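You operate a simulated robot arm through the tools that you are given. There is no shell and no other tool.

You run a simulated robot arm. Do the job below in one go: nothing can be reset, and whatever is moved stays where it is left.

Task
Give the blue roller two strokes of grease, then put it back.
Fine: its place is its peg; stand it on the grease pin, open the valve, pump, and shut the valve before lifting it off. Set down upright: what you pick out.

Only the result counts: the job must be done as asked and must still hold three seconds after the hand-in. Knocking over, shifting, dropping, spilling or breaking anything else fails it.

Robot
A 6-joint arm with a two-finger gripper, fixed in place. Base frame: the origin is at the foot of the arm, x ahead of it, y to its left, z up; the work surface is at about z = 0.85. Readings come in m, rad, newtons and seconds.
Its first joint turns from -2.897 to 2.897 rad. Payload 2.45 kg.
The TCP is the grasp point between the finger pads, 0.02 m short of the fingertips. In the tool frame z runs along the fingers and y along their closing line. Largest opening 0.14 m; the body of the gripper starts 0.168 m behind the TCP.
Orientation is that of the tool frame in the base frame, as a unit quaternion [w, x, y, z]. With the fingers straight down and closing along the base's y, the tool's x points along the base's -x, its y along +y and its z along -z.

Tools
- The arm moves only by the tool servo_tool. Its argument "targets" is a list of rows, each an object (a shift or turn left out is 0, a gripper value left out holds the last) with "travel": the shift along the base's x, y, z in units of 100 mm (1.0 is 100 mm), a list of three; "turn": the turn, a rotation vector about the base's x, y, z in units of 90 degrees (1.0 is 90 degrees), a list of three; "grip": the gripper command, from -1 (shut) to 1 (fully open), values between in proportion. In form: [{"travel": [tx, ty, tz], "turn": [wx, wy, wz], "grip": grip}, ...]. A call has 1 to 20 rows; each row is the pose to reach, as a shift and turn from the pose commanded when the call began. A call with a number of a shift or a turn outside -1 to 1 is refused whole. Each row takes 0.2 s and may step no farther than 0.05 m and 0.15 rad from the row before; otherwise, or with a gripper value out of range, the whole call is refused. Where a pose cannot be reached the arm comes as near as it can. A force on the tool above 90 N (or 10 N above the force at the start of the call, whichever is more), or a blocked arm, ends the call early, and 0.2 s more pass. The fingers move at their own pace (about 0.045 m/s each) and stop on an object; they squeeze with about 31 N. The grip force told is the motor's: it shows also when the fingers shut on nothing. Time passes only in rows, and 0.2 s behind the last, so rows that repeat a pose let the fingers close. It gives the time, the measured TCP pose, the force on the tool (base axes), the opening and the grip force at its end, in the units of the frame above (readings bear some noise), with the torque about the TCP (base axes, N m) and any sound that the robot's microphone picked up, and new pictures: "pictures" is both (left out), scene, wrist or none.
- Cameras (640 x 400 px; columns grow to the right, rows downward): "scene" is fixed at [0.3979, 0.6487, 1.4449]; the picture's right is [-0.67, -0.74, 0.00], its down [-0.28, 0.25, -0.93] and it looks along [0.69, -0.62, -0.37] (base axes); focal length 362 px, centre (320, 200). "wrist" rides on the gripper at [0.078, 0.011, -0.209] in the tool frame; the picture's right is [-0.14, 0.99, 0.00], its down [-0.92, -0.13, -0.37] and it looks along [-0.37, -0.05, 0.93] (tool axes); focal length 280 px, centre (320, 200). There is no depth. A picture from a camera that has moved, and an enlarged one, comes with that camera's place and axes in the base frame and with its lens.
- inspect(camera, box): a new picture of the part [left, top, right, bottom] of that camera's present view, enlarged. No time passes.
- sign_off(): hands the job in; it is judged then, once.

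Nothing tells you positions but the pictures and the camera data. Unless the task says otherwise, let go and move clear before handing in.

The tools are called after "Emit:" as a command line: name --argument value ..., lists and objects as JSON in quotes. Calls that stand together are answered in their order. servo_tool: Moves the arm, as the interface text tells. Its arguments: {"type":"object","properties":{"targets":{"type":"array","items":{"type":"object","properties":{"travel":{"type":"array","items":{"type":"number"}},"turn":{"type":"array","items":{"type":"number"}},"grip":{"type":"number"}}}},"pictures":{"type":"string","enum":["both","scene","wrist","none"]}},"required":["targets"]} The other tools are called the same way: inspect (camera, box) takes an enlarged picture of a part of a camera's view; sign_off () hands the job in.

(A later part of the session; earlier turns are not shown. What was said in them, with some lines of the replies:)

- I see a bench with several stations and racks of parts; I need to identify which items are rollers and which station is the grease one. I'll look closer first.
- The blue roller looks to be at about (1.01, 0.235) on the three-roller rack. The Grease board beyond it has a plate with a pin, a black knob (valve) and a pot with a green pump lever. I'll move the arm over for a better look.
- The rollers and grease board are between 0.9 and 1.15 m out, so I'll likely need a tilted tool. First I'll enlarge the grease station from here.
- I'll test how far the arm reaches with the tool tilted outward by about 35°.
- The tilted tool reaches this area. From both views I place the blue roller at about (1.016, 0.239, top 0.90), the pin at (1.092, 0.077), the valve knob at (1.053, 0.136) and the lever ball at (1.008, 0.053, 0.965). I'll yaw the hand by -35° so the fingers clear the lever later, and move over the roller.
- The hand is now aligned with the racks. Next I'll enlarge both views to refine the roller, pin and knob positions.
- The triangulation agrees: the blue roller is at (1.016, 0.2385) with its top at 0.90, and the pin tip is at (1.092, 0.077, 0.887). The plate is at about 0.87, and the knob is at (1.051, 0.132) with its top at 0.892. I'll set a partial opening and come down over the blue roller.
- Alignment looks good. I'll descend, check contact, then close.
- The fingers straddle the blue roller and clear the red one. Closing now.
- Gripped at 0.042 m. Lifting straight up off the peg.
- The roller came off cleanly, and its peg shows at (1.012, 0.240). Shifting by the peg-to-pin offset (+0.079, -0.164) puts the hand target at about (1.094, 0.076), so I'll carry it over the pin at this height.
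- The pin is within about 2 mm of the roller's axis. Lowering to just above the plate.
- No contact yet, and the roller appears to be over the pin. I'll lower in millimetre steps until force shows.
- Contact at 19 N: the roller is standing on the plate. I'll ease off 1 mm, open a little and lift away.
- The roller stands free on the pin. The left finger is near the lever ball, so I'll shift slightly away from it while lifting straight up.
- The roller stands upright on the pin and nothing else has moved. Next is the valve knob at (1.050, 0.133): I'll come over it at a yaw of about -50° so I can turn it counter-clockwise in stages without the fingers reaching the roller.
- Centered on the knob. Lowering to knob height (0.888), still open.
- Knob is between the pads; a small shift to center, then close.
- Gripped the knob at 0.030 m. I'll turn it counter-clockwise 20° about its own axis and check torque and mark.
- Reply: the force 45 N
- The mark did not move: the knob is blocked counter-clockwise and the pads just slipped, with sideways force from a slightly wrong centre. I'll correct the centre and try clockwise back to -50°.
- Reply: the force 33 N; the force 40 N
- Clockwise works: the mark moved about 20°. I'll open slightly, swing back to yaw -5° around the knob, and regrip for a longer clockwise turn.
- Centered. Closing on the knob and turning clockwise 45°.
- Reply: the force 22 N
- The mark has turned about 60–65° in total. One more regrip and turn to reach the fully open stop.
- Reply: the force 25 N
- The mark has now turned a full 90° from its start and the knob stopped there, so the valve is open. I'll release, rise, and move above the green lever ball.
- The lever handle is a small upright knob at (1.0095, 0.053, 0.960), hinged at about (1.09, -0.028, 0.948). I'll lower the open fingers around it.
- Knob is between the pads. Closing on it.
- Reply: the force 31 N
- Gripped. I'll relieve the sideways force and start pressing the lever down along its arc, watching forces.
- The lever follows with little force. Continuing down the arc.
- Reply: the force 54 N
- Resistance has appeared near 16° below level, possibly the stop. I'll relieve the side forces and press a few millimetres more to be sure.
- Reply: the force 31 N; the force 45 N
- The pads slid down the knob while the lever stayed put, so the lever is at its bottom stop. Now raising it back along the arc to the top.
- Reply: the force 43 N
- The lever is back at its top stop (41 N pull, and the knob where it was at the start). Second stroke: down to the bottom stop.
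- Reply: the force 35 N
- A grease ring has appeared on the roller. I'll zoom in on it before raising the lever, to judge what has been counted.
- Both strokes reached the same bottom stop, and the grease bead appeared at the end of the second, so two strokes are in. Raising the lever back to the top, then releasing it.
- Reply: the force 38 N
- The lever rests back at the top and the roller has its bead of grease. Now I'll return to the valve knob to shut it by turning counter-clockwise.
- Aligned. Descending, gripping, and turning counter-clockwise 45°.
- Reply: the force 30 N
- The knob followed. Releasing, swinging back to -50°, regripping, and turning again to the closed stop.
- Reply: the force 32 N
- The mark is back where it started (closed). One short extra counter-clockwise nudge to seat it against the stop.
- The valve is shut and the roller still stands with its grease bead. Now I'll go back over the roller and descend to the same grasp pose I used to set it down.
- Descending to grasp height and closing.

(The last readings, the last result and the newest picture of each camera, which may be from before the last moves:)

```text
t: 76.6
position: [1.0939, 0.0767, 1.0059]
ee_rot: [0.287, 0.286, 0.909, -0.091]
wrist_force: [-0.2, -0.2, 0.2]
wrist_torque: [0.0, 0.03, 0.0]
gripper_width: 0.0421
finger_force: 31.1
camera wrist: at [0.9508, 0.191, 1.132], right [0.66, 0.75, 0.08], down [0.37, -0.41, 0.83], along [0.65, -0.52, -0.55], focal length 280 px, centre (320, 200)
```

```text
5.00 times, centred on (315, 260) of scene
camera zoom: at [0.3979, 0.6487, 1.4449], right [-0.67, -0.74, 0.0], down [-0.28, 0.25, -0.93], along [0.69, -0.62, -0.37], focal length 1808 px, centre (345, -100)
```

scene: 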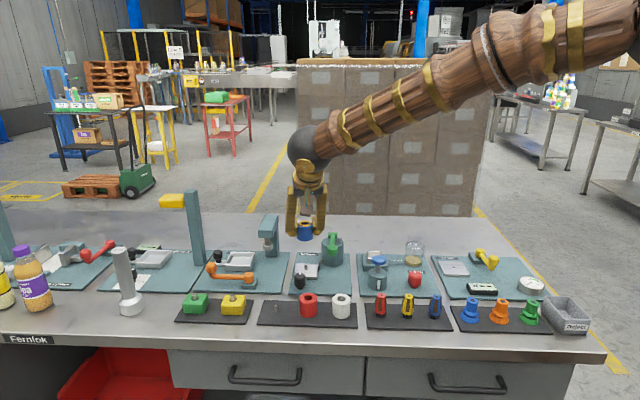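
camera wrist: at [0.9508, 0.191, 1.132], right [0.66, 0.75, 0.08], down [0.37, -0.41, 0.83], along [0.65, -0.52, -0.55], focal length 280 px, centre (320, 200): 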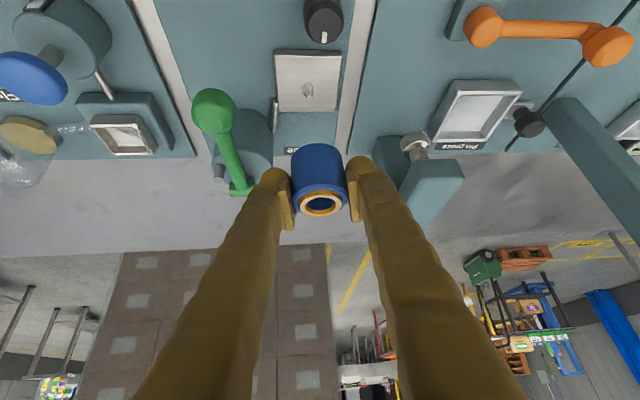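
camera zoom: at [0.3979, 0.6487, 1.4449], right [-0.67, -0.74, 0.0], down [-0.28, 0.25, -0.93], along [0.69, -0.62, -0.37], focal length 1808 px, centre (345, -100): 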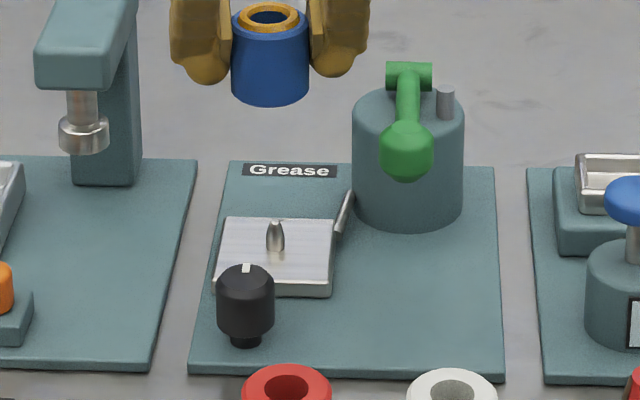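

The roller came off the pin cleanly, with no spill and the valve shut. Carrying it back over its peg.

Emit:
servo_tool --targets '[{"travel": [-0.15, 0.3, 0]}, {"travel": [-0.3, 0.6, 0]}, {"travel": [-0.45, 0.9, 0]}, {"travel": [-0.5, 1.0, 0]}, {"travel": [-0.5, 1.0, 0]}]' --pictures "none"

Emit:
servo_tool --targets '[{"travel": [-0.15, 0.3, 0]}, {"travel": [-0.294, 0.636, 0]}, {"travel": [-0.294, 0.636, -0.13]}, {"travel": [-0.294, 0.636, -0.13]}]'

Emit:
inspect --camera "wrist" --box '[240, 60, 400, 220]'

Emit:
inspect --camera "scene" --box '[235, 240, 335, 330]'

```text
t: 77.8
position: [1.0449, 0.1771, 1.006]
ee_rot: [0.287, 0.287, 0.909, -0.09]
wrist_force: [-1.5, -0.2, -0.4]
wrist_torque: [-0.04, -0.01, -0.01]
gripper_width: 0.042
finger_force: 31.4
```

```text
t: 78.8
position: [1.0129, 0.2409, 0.9924]
ee_rot: [0.288, 0.287, 0.909, -0.09]
wrist_force: [-0.1, -0.7, -0.9]
wrist_torque: [-0.01, 0.01, -0.01]
gripper_width: 0.0422
finger_force: 31.2
camera wrist: at [0.8704, 0.355, 1.1188], right [0.66, 0.75, 0.08], down [0.37, -0.41, 0.83], along [0.65, -0.52, -0.55], focal length 280 px, centre (320, 200)
```

scene: 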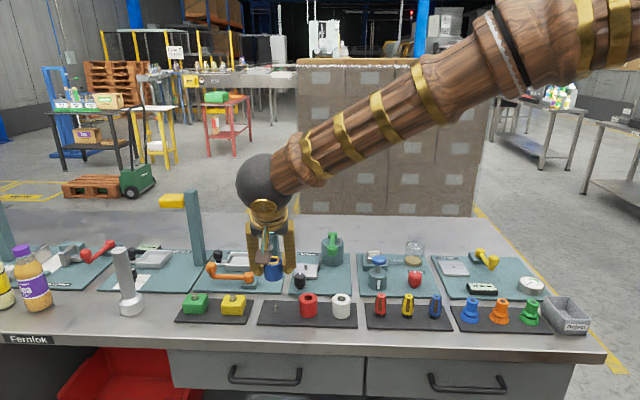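
wrist: 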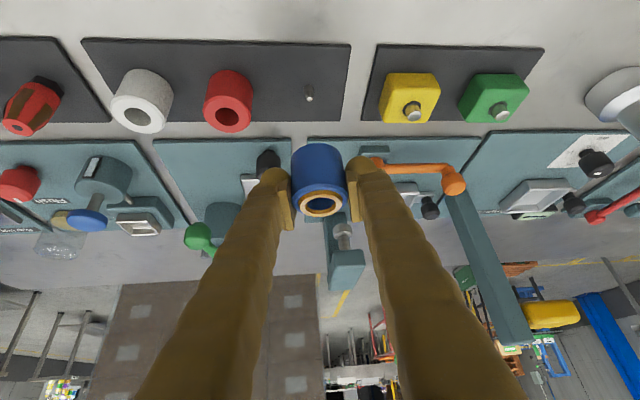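

```text
2.50 times, centred on (320, 140) of wrist
camera zoom: at [0.8704, 0.355, 1.1188], right [0.66, 0.75, 0.08], down [0.37, -0.41, 0.83], along [0.65, -0.52, -0.55], focal length 701 px, centre (320, 350)
```

zoom: 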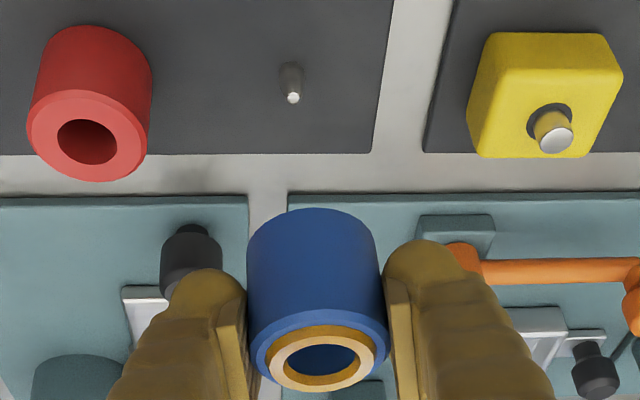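

```text
4.44 times, centred on (285, 285) of scene
camera zoom: at [0.3979, 0.6487, 1.4449], right [-0.67, -0.74, 0.0], down [-0.28, 0.25, -0.93], along [0.69, -0.62, -0.37], focal length 1607 px, centre (476, -178)
```

zoom: 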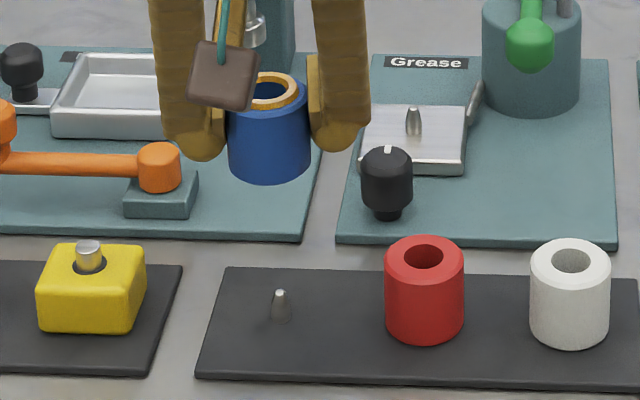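

Compared with the lift-off view, I'm about 2 mm short. I'll correct by (+1.8, +1.2) mm and descend to just above seating.

Emit:
servo_tool --targets '[{"travel": [0.018, 0.012, 0]}, {"travel": [0.018, 0.012, 0]}, {"travel": [0.018, 0.012, -0.2]}, {"travel": [0.018, 0.012, -0.4]}, {"travel": [0.018, 0.012, -0.6]}, {"travel": [0.018, 0.012, -0.65]}, {"travel": [0.018, 0.012, -0.65]}]'

Emit:
inspect --camera "wrist" --box '[240, 60, 400, 220]'

Emit:
inspect --camera "scene" --box '[235, 250, 335, 330]'

```text
t: 80.4
position: [1.0155, 0.241, 0.9275]
ee_rot: [0.287, 0.287, 0.909, -0.091]
wrist_force: [-0.8, -0.1, -1.7]
wrist_torque: [0.0, 0.02, 0.02]
gripper_width: 0.0417
finger_force: 31.1
camera wrist: at [0.8734, 0.3552, 1.0536], right [0.66, 0.75, 0.08], down [0.37, -0.41, 0.83], along [0.65, -0.52, -0.55], focal length 280 px, centre (320, 200)
```

scene: 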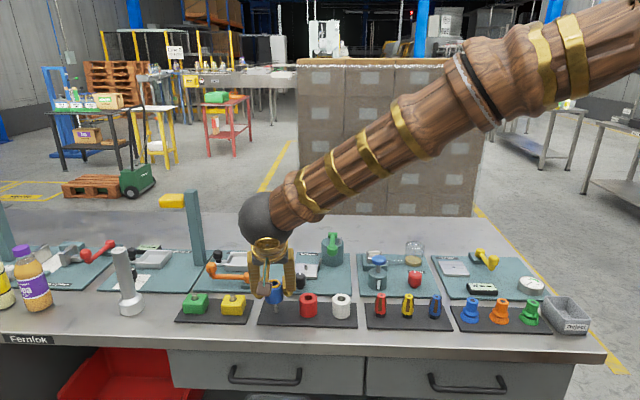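
wrist: 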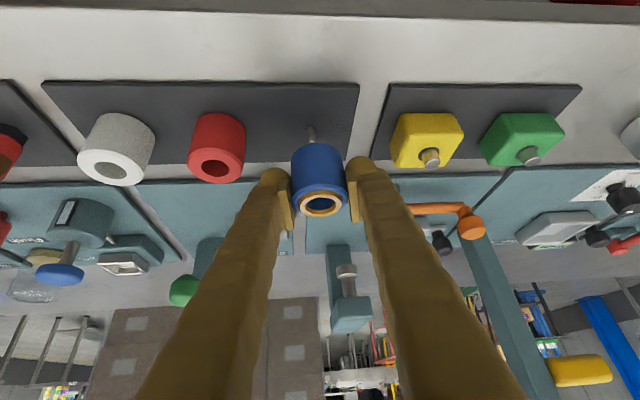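

```text
2.50 times, centred on (320, 140) of wrist
camera zoom: at [0.8734, 0.3552, 1.0536], right [0.66, 0.75, 0.08], down [0.37, -0.41, 0.83], along [0.65, -0.52, -0.55], focal length 701 px, centre (320, 350)
```

zoom: 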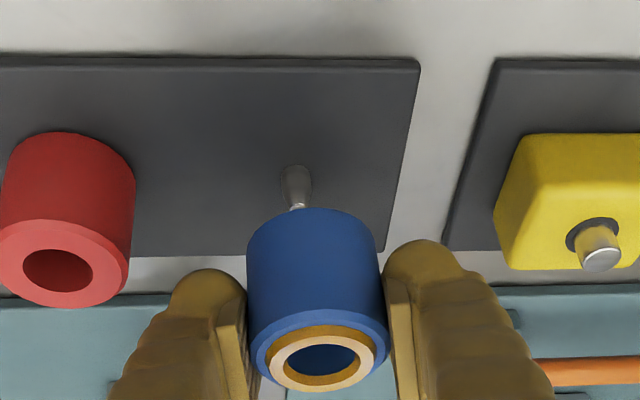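

```text
5.00 times, centred on (285, 290) of scene
camera zoom: at [0.3979, 0.6487, 1.4449], right [-0.67, -0.74, 0.0], down [-0.28, 0.25, -0.93], along [0.69, -0.62, -0.37], focal length 1808 px, centre (495, -250)
```

zoom: 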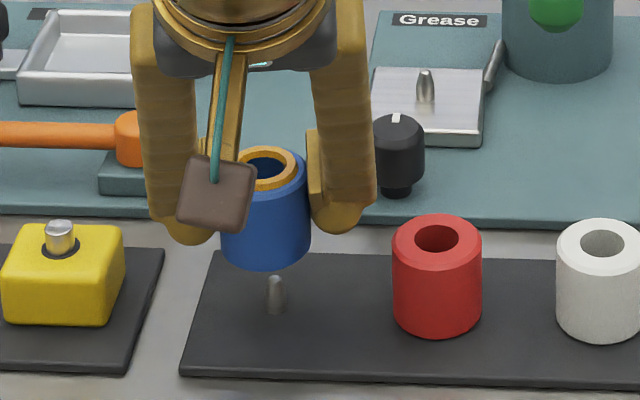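

Both views suggest the roller sits about 2.5 mm too far along the row relative to the peg, so I'll shift back slightly and lower gently onto the peg.

Emit:
servo_tool --targets '[{"travel": [-0.014, -0.02, 0]}, {"travel": [-0.014, -0.02, 0]}, {"travel": [-0.014, -0.02, -0.06]}, {"travel": [-0.014, -0.02, -0.12]}, {"travel": [-0.014, -0.02, -0.18]}, {"travel": [-0.014, -0.02, -0.2]}, {"travel": [-0.014, -0.02, -0.2]}]'

Emit:
inspect --camera "scene" --box '[235, 250, 335, 330]'

Emit:
inspect --camera "wrist" --box '[240, 60, 400, 220]'

```text
t: 82.0
position: [1.0149, 0.241, 0.9071]
ee_rot: [0.288, 0.287, 0.909, -0.09]
wrist_force: [-0.5, 0.1, -1.6]
wrist_torque: [0.01, 0.0, 0.03]
gripper_width: 0.0419
finger_force: 31.1
camera wrist: at [0.8726, 0.3543, 1.0339], right [0.66, 0.75, 0.08], down [0.37, -0.41, 0.83], along [0.65, -0.52, -0.55], focal length 280 px, centre (320, 200)
```

scene: 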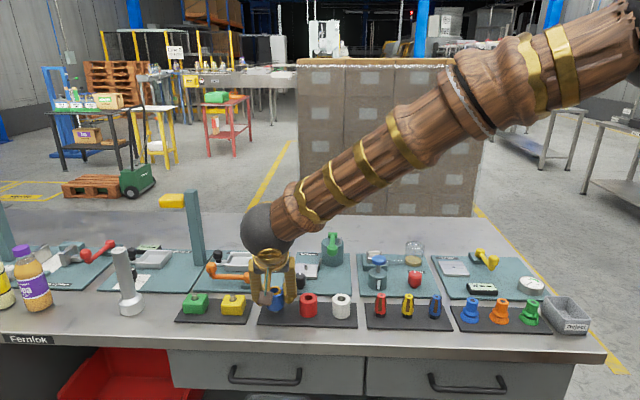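
wrist: 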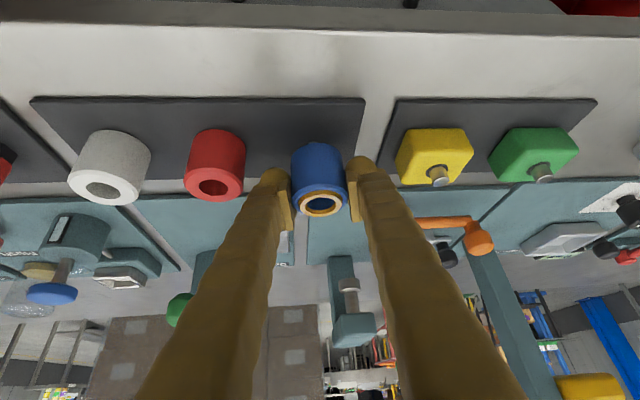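

```text
5.00 times, centred on (285, 290) of scene
camera zoom: at [0.3979, 0.6487, 1.4449], right [-0.67, -0.74, 0.0], down [-0.28, 0.25, -0.93], along [0.69, -0.62, -0.37], focal length 1808 px, centre (495, -250)
```

zoom: 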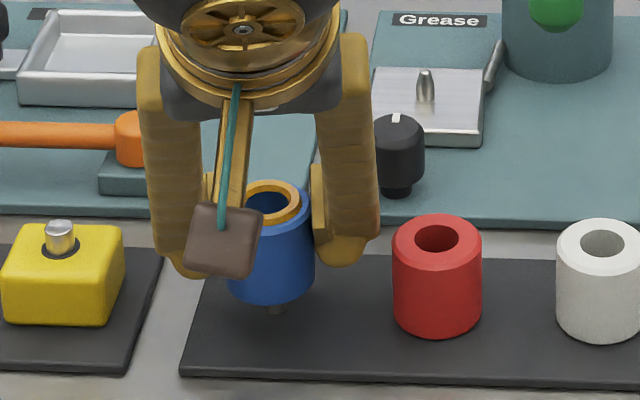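

```text
2.50 times, centred on (320, 140) of wrist
camera zoom: at [0.8726, 0.3543, 1.0339], right [0.66, 0.75, 0.08], down [0.37, -0.41, 0.83], along [0.65, -0.52, -0.55], focal length 701 px, centre (320, 350)
```

zoom: 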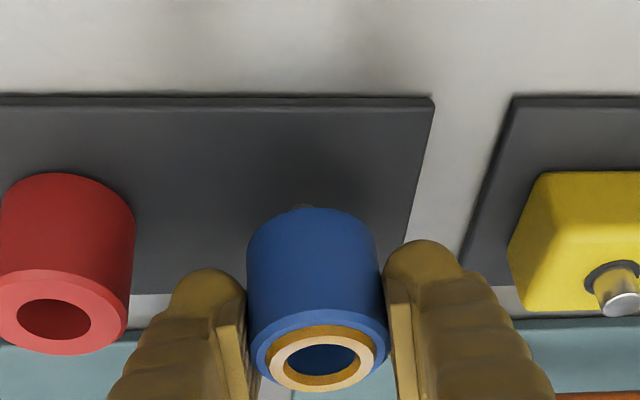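

Emit:
servo_tool --targets '[{"travel": [-0.009, -0.012, 0]}, {"travel": [-0.009, -0.012, -0.05]}, {"travel": [-0.009, -0.012, -0.09]}, {"travel": [-0.009, -0.012, -0.12]}, {"travel": [-0.009, -0.012, -0.13]}, {"travel": [-0.009, -0.012, -0.13]}]' --pictures "none"

Emit:
servo_tool --targets '[{"travel": [0, 0, -0.01]}, {"travel": [0, 0, -0.02]}, {"travel": [0, 0, -0.02]}]' --pictures "none"

Emit:
inspect --camera "scene" --box '[235, 250, 335, 330]'

```text
t: 83.4
position: [1.0137, 0.2385, 0.8955]
ee_rot: [0.287, 0.286, 0.91, -0.09]
wrist_force: [-0.4, -0.8, 0.3]
wrist_torque: [-0.02, 0.0, 0.02]
gripper_width: 0.0421
finger_force: 31.6
```

```text
t: 84.2
position: [1.0153, 0.2389, 0.8929]
ee_rot: [0.287, 0.287, 0.91, -0.09]
wrist_force: [1.0, -0.7, -1.1]
wrist_torque: [0.0, 0.01, -0.03]
gripper_width: 0.042
finger_force: 31.4
```

```text
5.00 times, centred on (285, 290) of scene
camera zoom: at [0.3979, 0.6487, 1.4449], right [-0.67, -0.74, 0.0], down [-0.28, 0.25, -0.93], along [0.69, -0.62, -0.37], focal length 1808 px, centre (495, -250)
```

zoom: 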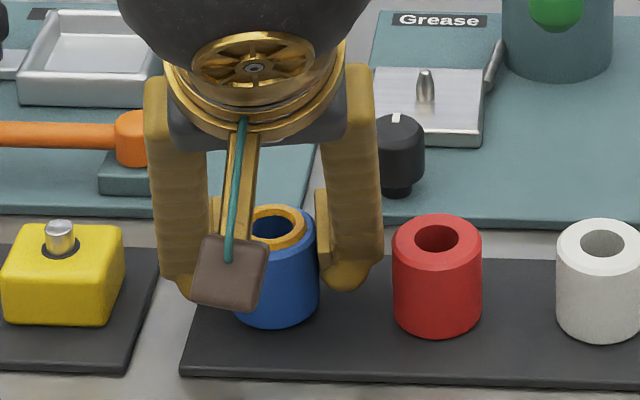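

No contact yet at 0.893; lowering by another millimetre at a time.

Emit:
servo_tool --targets '[{"travel": [0, 0, -0.01]}, {"travel": [0, 0, -0.01]}]' --pictures "none"

Emit:
servo_tool --targets '[{"travel": [0, 0, -0.01]}, {"travel": [0, 0, -0.01]}]' --pictures "none"

```text
t: 84.8
position: [1.0141, 0.2376, 0.8923]
ee_rot: [0.288, 0.286, 0.909, -0.091]
wrist_force: [0.5, -0.1, -0.5]
wrist_torque: [0.05, -0.02, -0.01]
gripper_width: 0.0421
finger_force: 30.7
```

```text
t: 85.4
position: [1.0125, 0.2385, 0.8901]
ee_rot: [0.288, 0.287, 0.909, -0.09]
wrist_force: [0.3, -0.7, -1.6]
wrist_torque: [0.03, 0.0, 0.0]
gripper_width: 0.0419
finger_force: 31.3
```

Emit:
servo_tool --targets '[{"travel": [0, 0, -0.01]}, {"travel": [0, 0, -0.01]}]' --pictures "none"

Emit:
inspect --camera "scene" --box '[250, 275, 320, 330]'

Emit:
inspect --camera "wrist" --box '[240, 100, 400, 240]'

```text
t: 86.0
position: [1.0146, 0.2384, 0.8908]
ee_rot: [0.287, 0.287, 0.909, -0.091]
wrist_force: [-0.8, 1.5, 8.5]
wrist_torque: [0.18, 0.06, 0.0]
gripper_width: 0.0423
finger_force: 31.0
```

```text
7.27 times, centred on (285, 302) of scene
camera zoom: at [0.3979, 0.6487, 1.4449], right [-0.67, -0.74, 0.0], down [-0.28, 0.25, -0.93], along [0.69, -0.62, -0.37], focal length 2630 px, centre (574, -546)
```

zoom: 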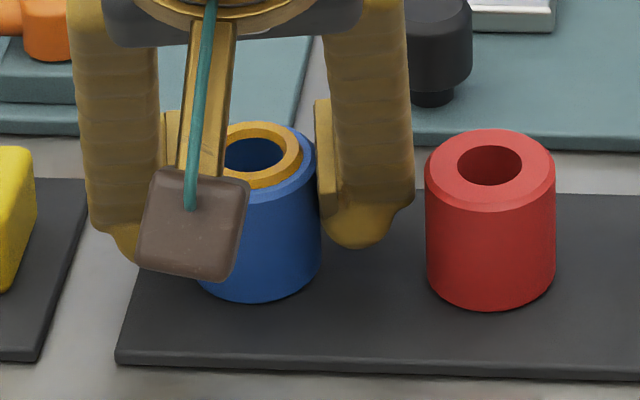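

```text
2.86 times, centred on (320, 170) of wrist
camera zoom: at [0.8718, 0.352, 1.0162], right [0.66, 0.75, 0.08], down [0.37, -0.41, 0.83], along [0.65, -0.52, -0.55], focal length 801 px, centre (320, 286)
```

zoom: 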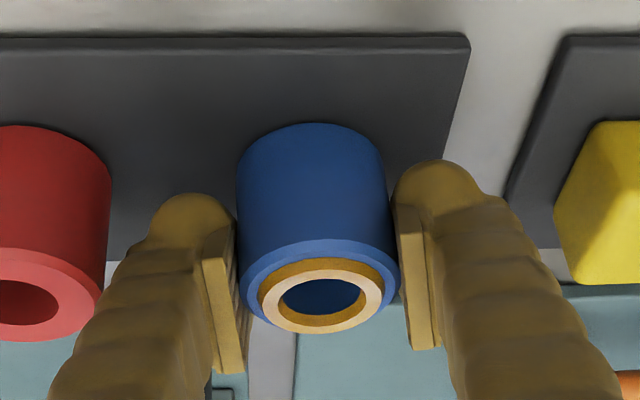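

Contact at 8.5 N: the roller is seated over its peg. Opening gently, then lifting straight up.

Emit:
servo_tool --targets '[{"travel": [0, 0, 0], "grip": -0.3}, {"travel": [0, 0, 0], "grip": -0.1}, {"travel": [0, 0, 0], "grip": -0.1}, {"travel": [0, 0, 0], "grip": -0.1}]' --pictures "wrist"

Emit:
servo_tool --targets '[{"travel": [0, 0, 0.15]}, {"travel": [0, 0, 0.35]}, {"travel": [0, 0, 0.6]}, {"travel": [0, 0, 0.9]}, {"travel": [0, 0, 1.0]}, {"travel": [0, 0, 1.0]}]'

Emit:
inspect --camera "scene" --box '[240, 225, 360, 330]'

Emit:
inspect --camera "wrist" --box '[180, 40, 420, 220]'

```text
t: 87.0
position: [1.0138, 0.2378, 0.8899]
ee_rot: [0.287, 0.288, 0.909, -0.091]
wrist_force: [-0.2, 0.1, -0.1]
wrist_torque: [0.01, 0.01, 0.0]
gripper_width: 0.0628
finger_force: 0.0
camera wrist: at [0.8718, 0.3519, 1.0156], right [0.66, 0.75, 0.08], down [0.37, -0.41, 0.83], along [0.65, -0.52, -0.55], focal length 280 px, centre (320, 200)
```

wrist: 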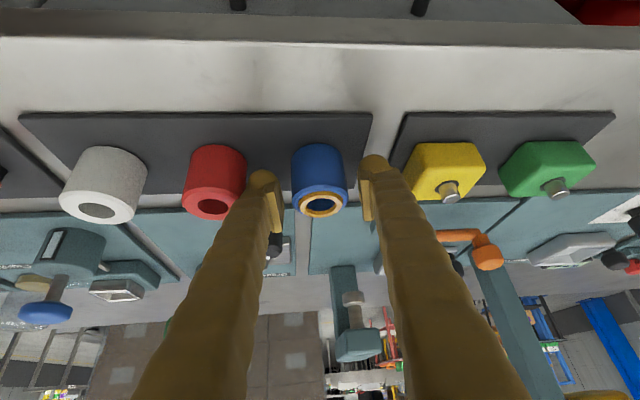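

```text
t: 88.4
position: [1.0139, 0.2396, 0.9896]
ee_rot: [0.288, 0.286, 0.909, -0.091]
wrist_force: [0.6, -0.7, 0.2]
wrist_torque: [-0.01, 0.01, -0.01]
gripper_width: 0.0628
finger_force: 0.0
camera wrist: at [0.8712, 0.3526, 1.1158], right [0.66, 0.75, 0.08], down [0.37, -0.41, 0.83], along [0.65, -0.52, -0.55], focal length 280 px, centre (320, 200)
```

scene: 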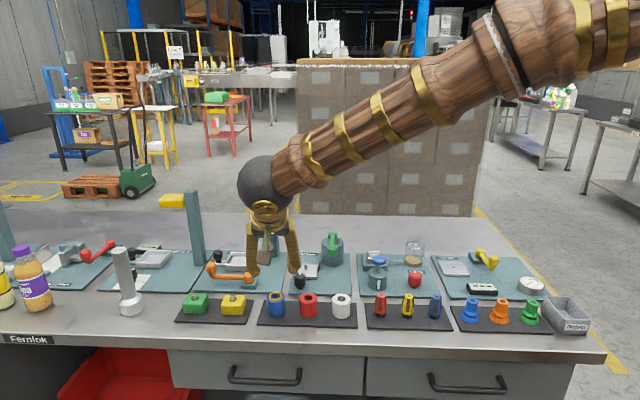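
wrist: 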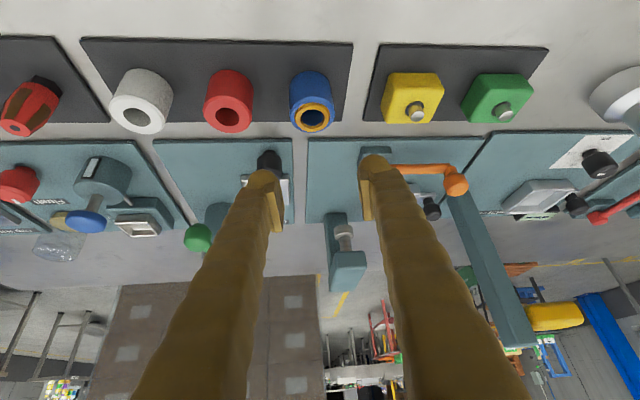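

```text
3.81 times, centred on (300, 278) of scene
camera zoom: at [0.3979, 0.6487, 1.4449], right [-0.67, -0.74, 0.0], down [-0.28, 0.25, -0.93], along [0.69, -0.62, -0.37], focal length 1378 px, centre (396, -95)
```

zoom: 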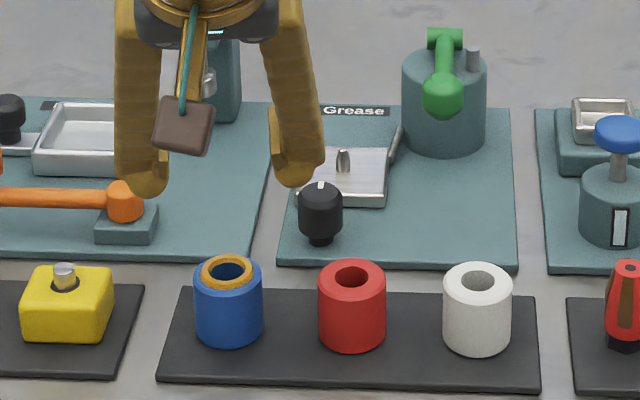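

```text
2.22 times, centred on (300, 130) of wrist
camera zoom: at [0.8712, 0.3526, 1.1158], right [0.66, 0.75, 0.08], down [0.37, -0.41, 0.83], along [0.65, -0.52, -0.55], focal length 623 px, centre (364, 356)
```

zoom: 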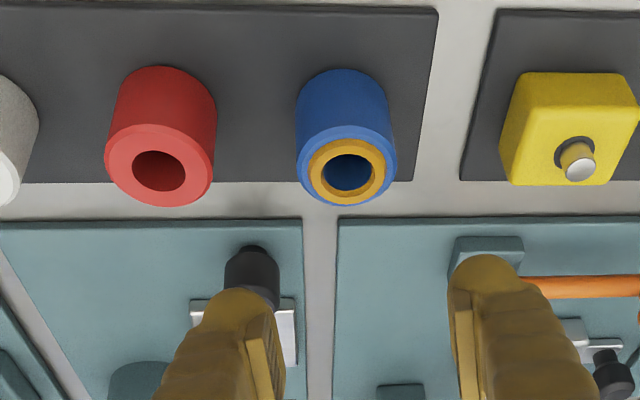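

The blue roller stands upright on its peg with its grease bead. The valve is shut, the lever is up, and nothing else has moved. I'll rise clear before handing in.

Emit:
servo_tool --targets '[{"travel": [-0.2, 0, 0.3]}, {"travel": [-0.5, 0, 0.6]}, {"travel": [-0.8, 0, 0.9]}, {"travel": [-0.8, 0, 0.9]}]' --pictures "scene"

```text
t: 89.4
position: [0.9324, 0.2394, 1.0794]
ee_rot: [0.288, 0.286, 0.91, -0.09]
wrist_force: [0.3, -0.2, -0.5]
wrist_torque: [0.0, 0.02, 0.03]
gripper_width: 0.0631
finger_force: 0.1
```

scene: 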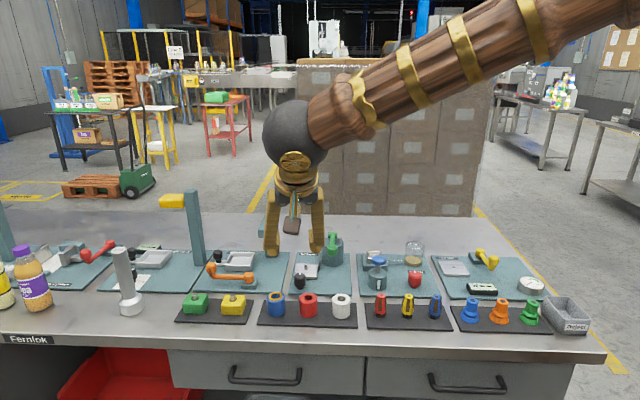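

The arm is clear, the roller is back in place, and everything else is as it was. Handing in.

Emit:
sign_off

```text
The job is handed in.
```

The blue roller is greased and back upright on its peg, and I've handed the job in. No result came back.

- **Grease:** with the roller standing on the grease pin and the valve open, I moved the pump lever from its top stop to its bottom stop twice. A bead of grease appeared around the roller's bore during the second stroke. There is no stroke counter, so the count of two rests on both strokes reaching the same bottom stop.
- **Valve:** it opened clockwise by about 90°. I turned it back until its mark matched the starting position and pushed it against the stop before lifting the roller off.
- **Everything else:** the lever is back at the top, the arm is clear, and nothing else on the bench looks moved in the last pictures.
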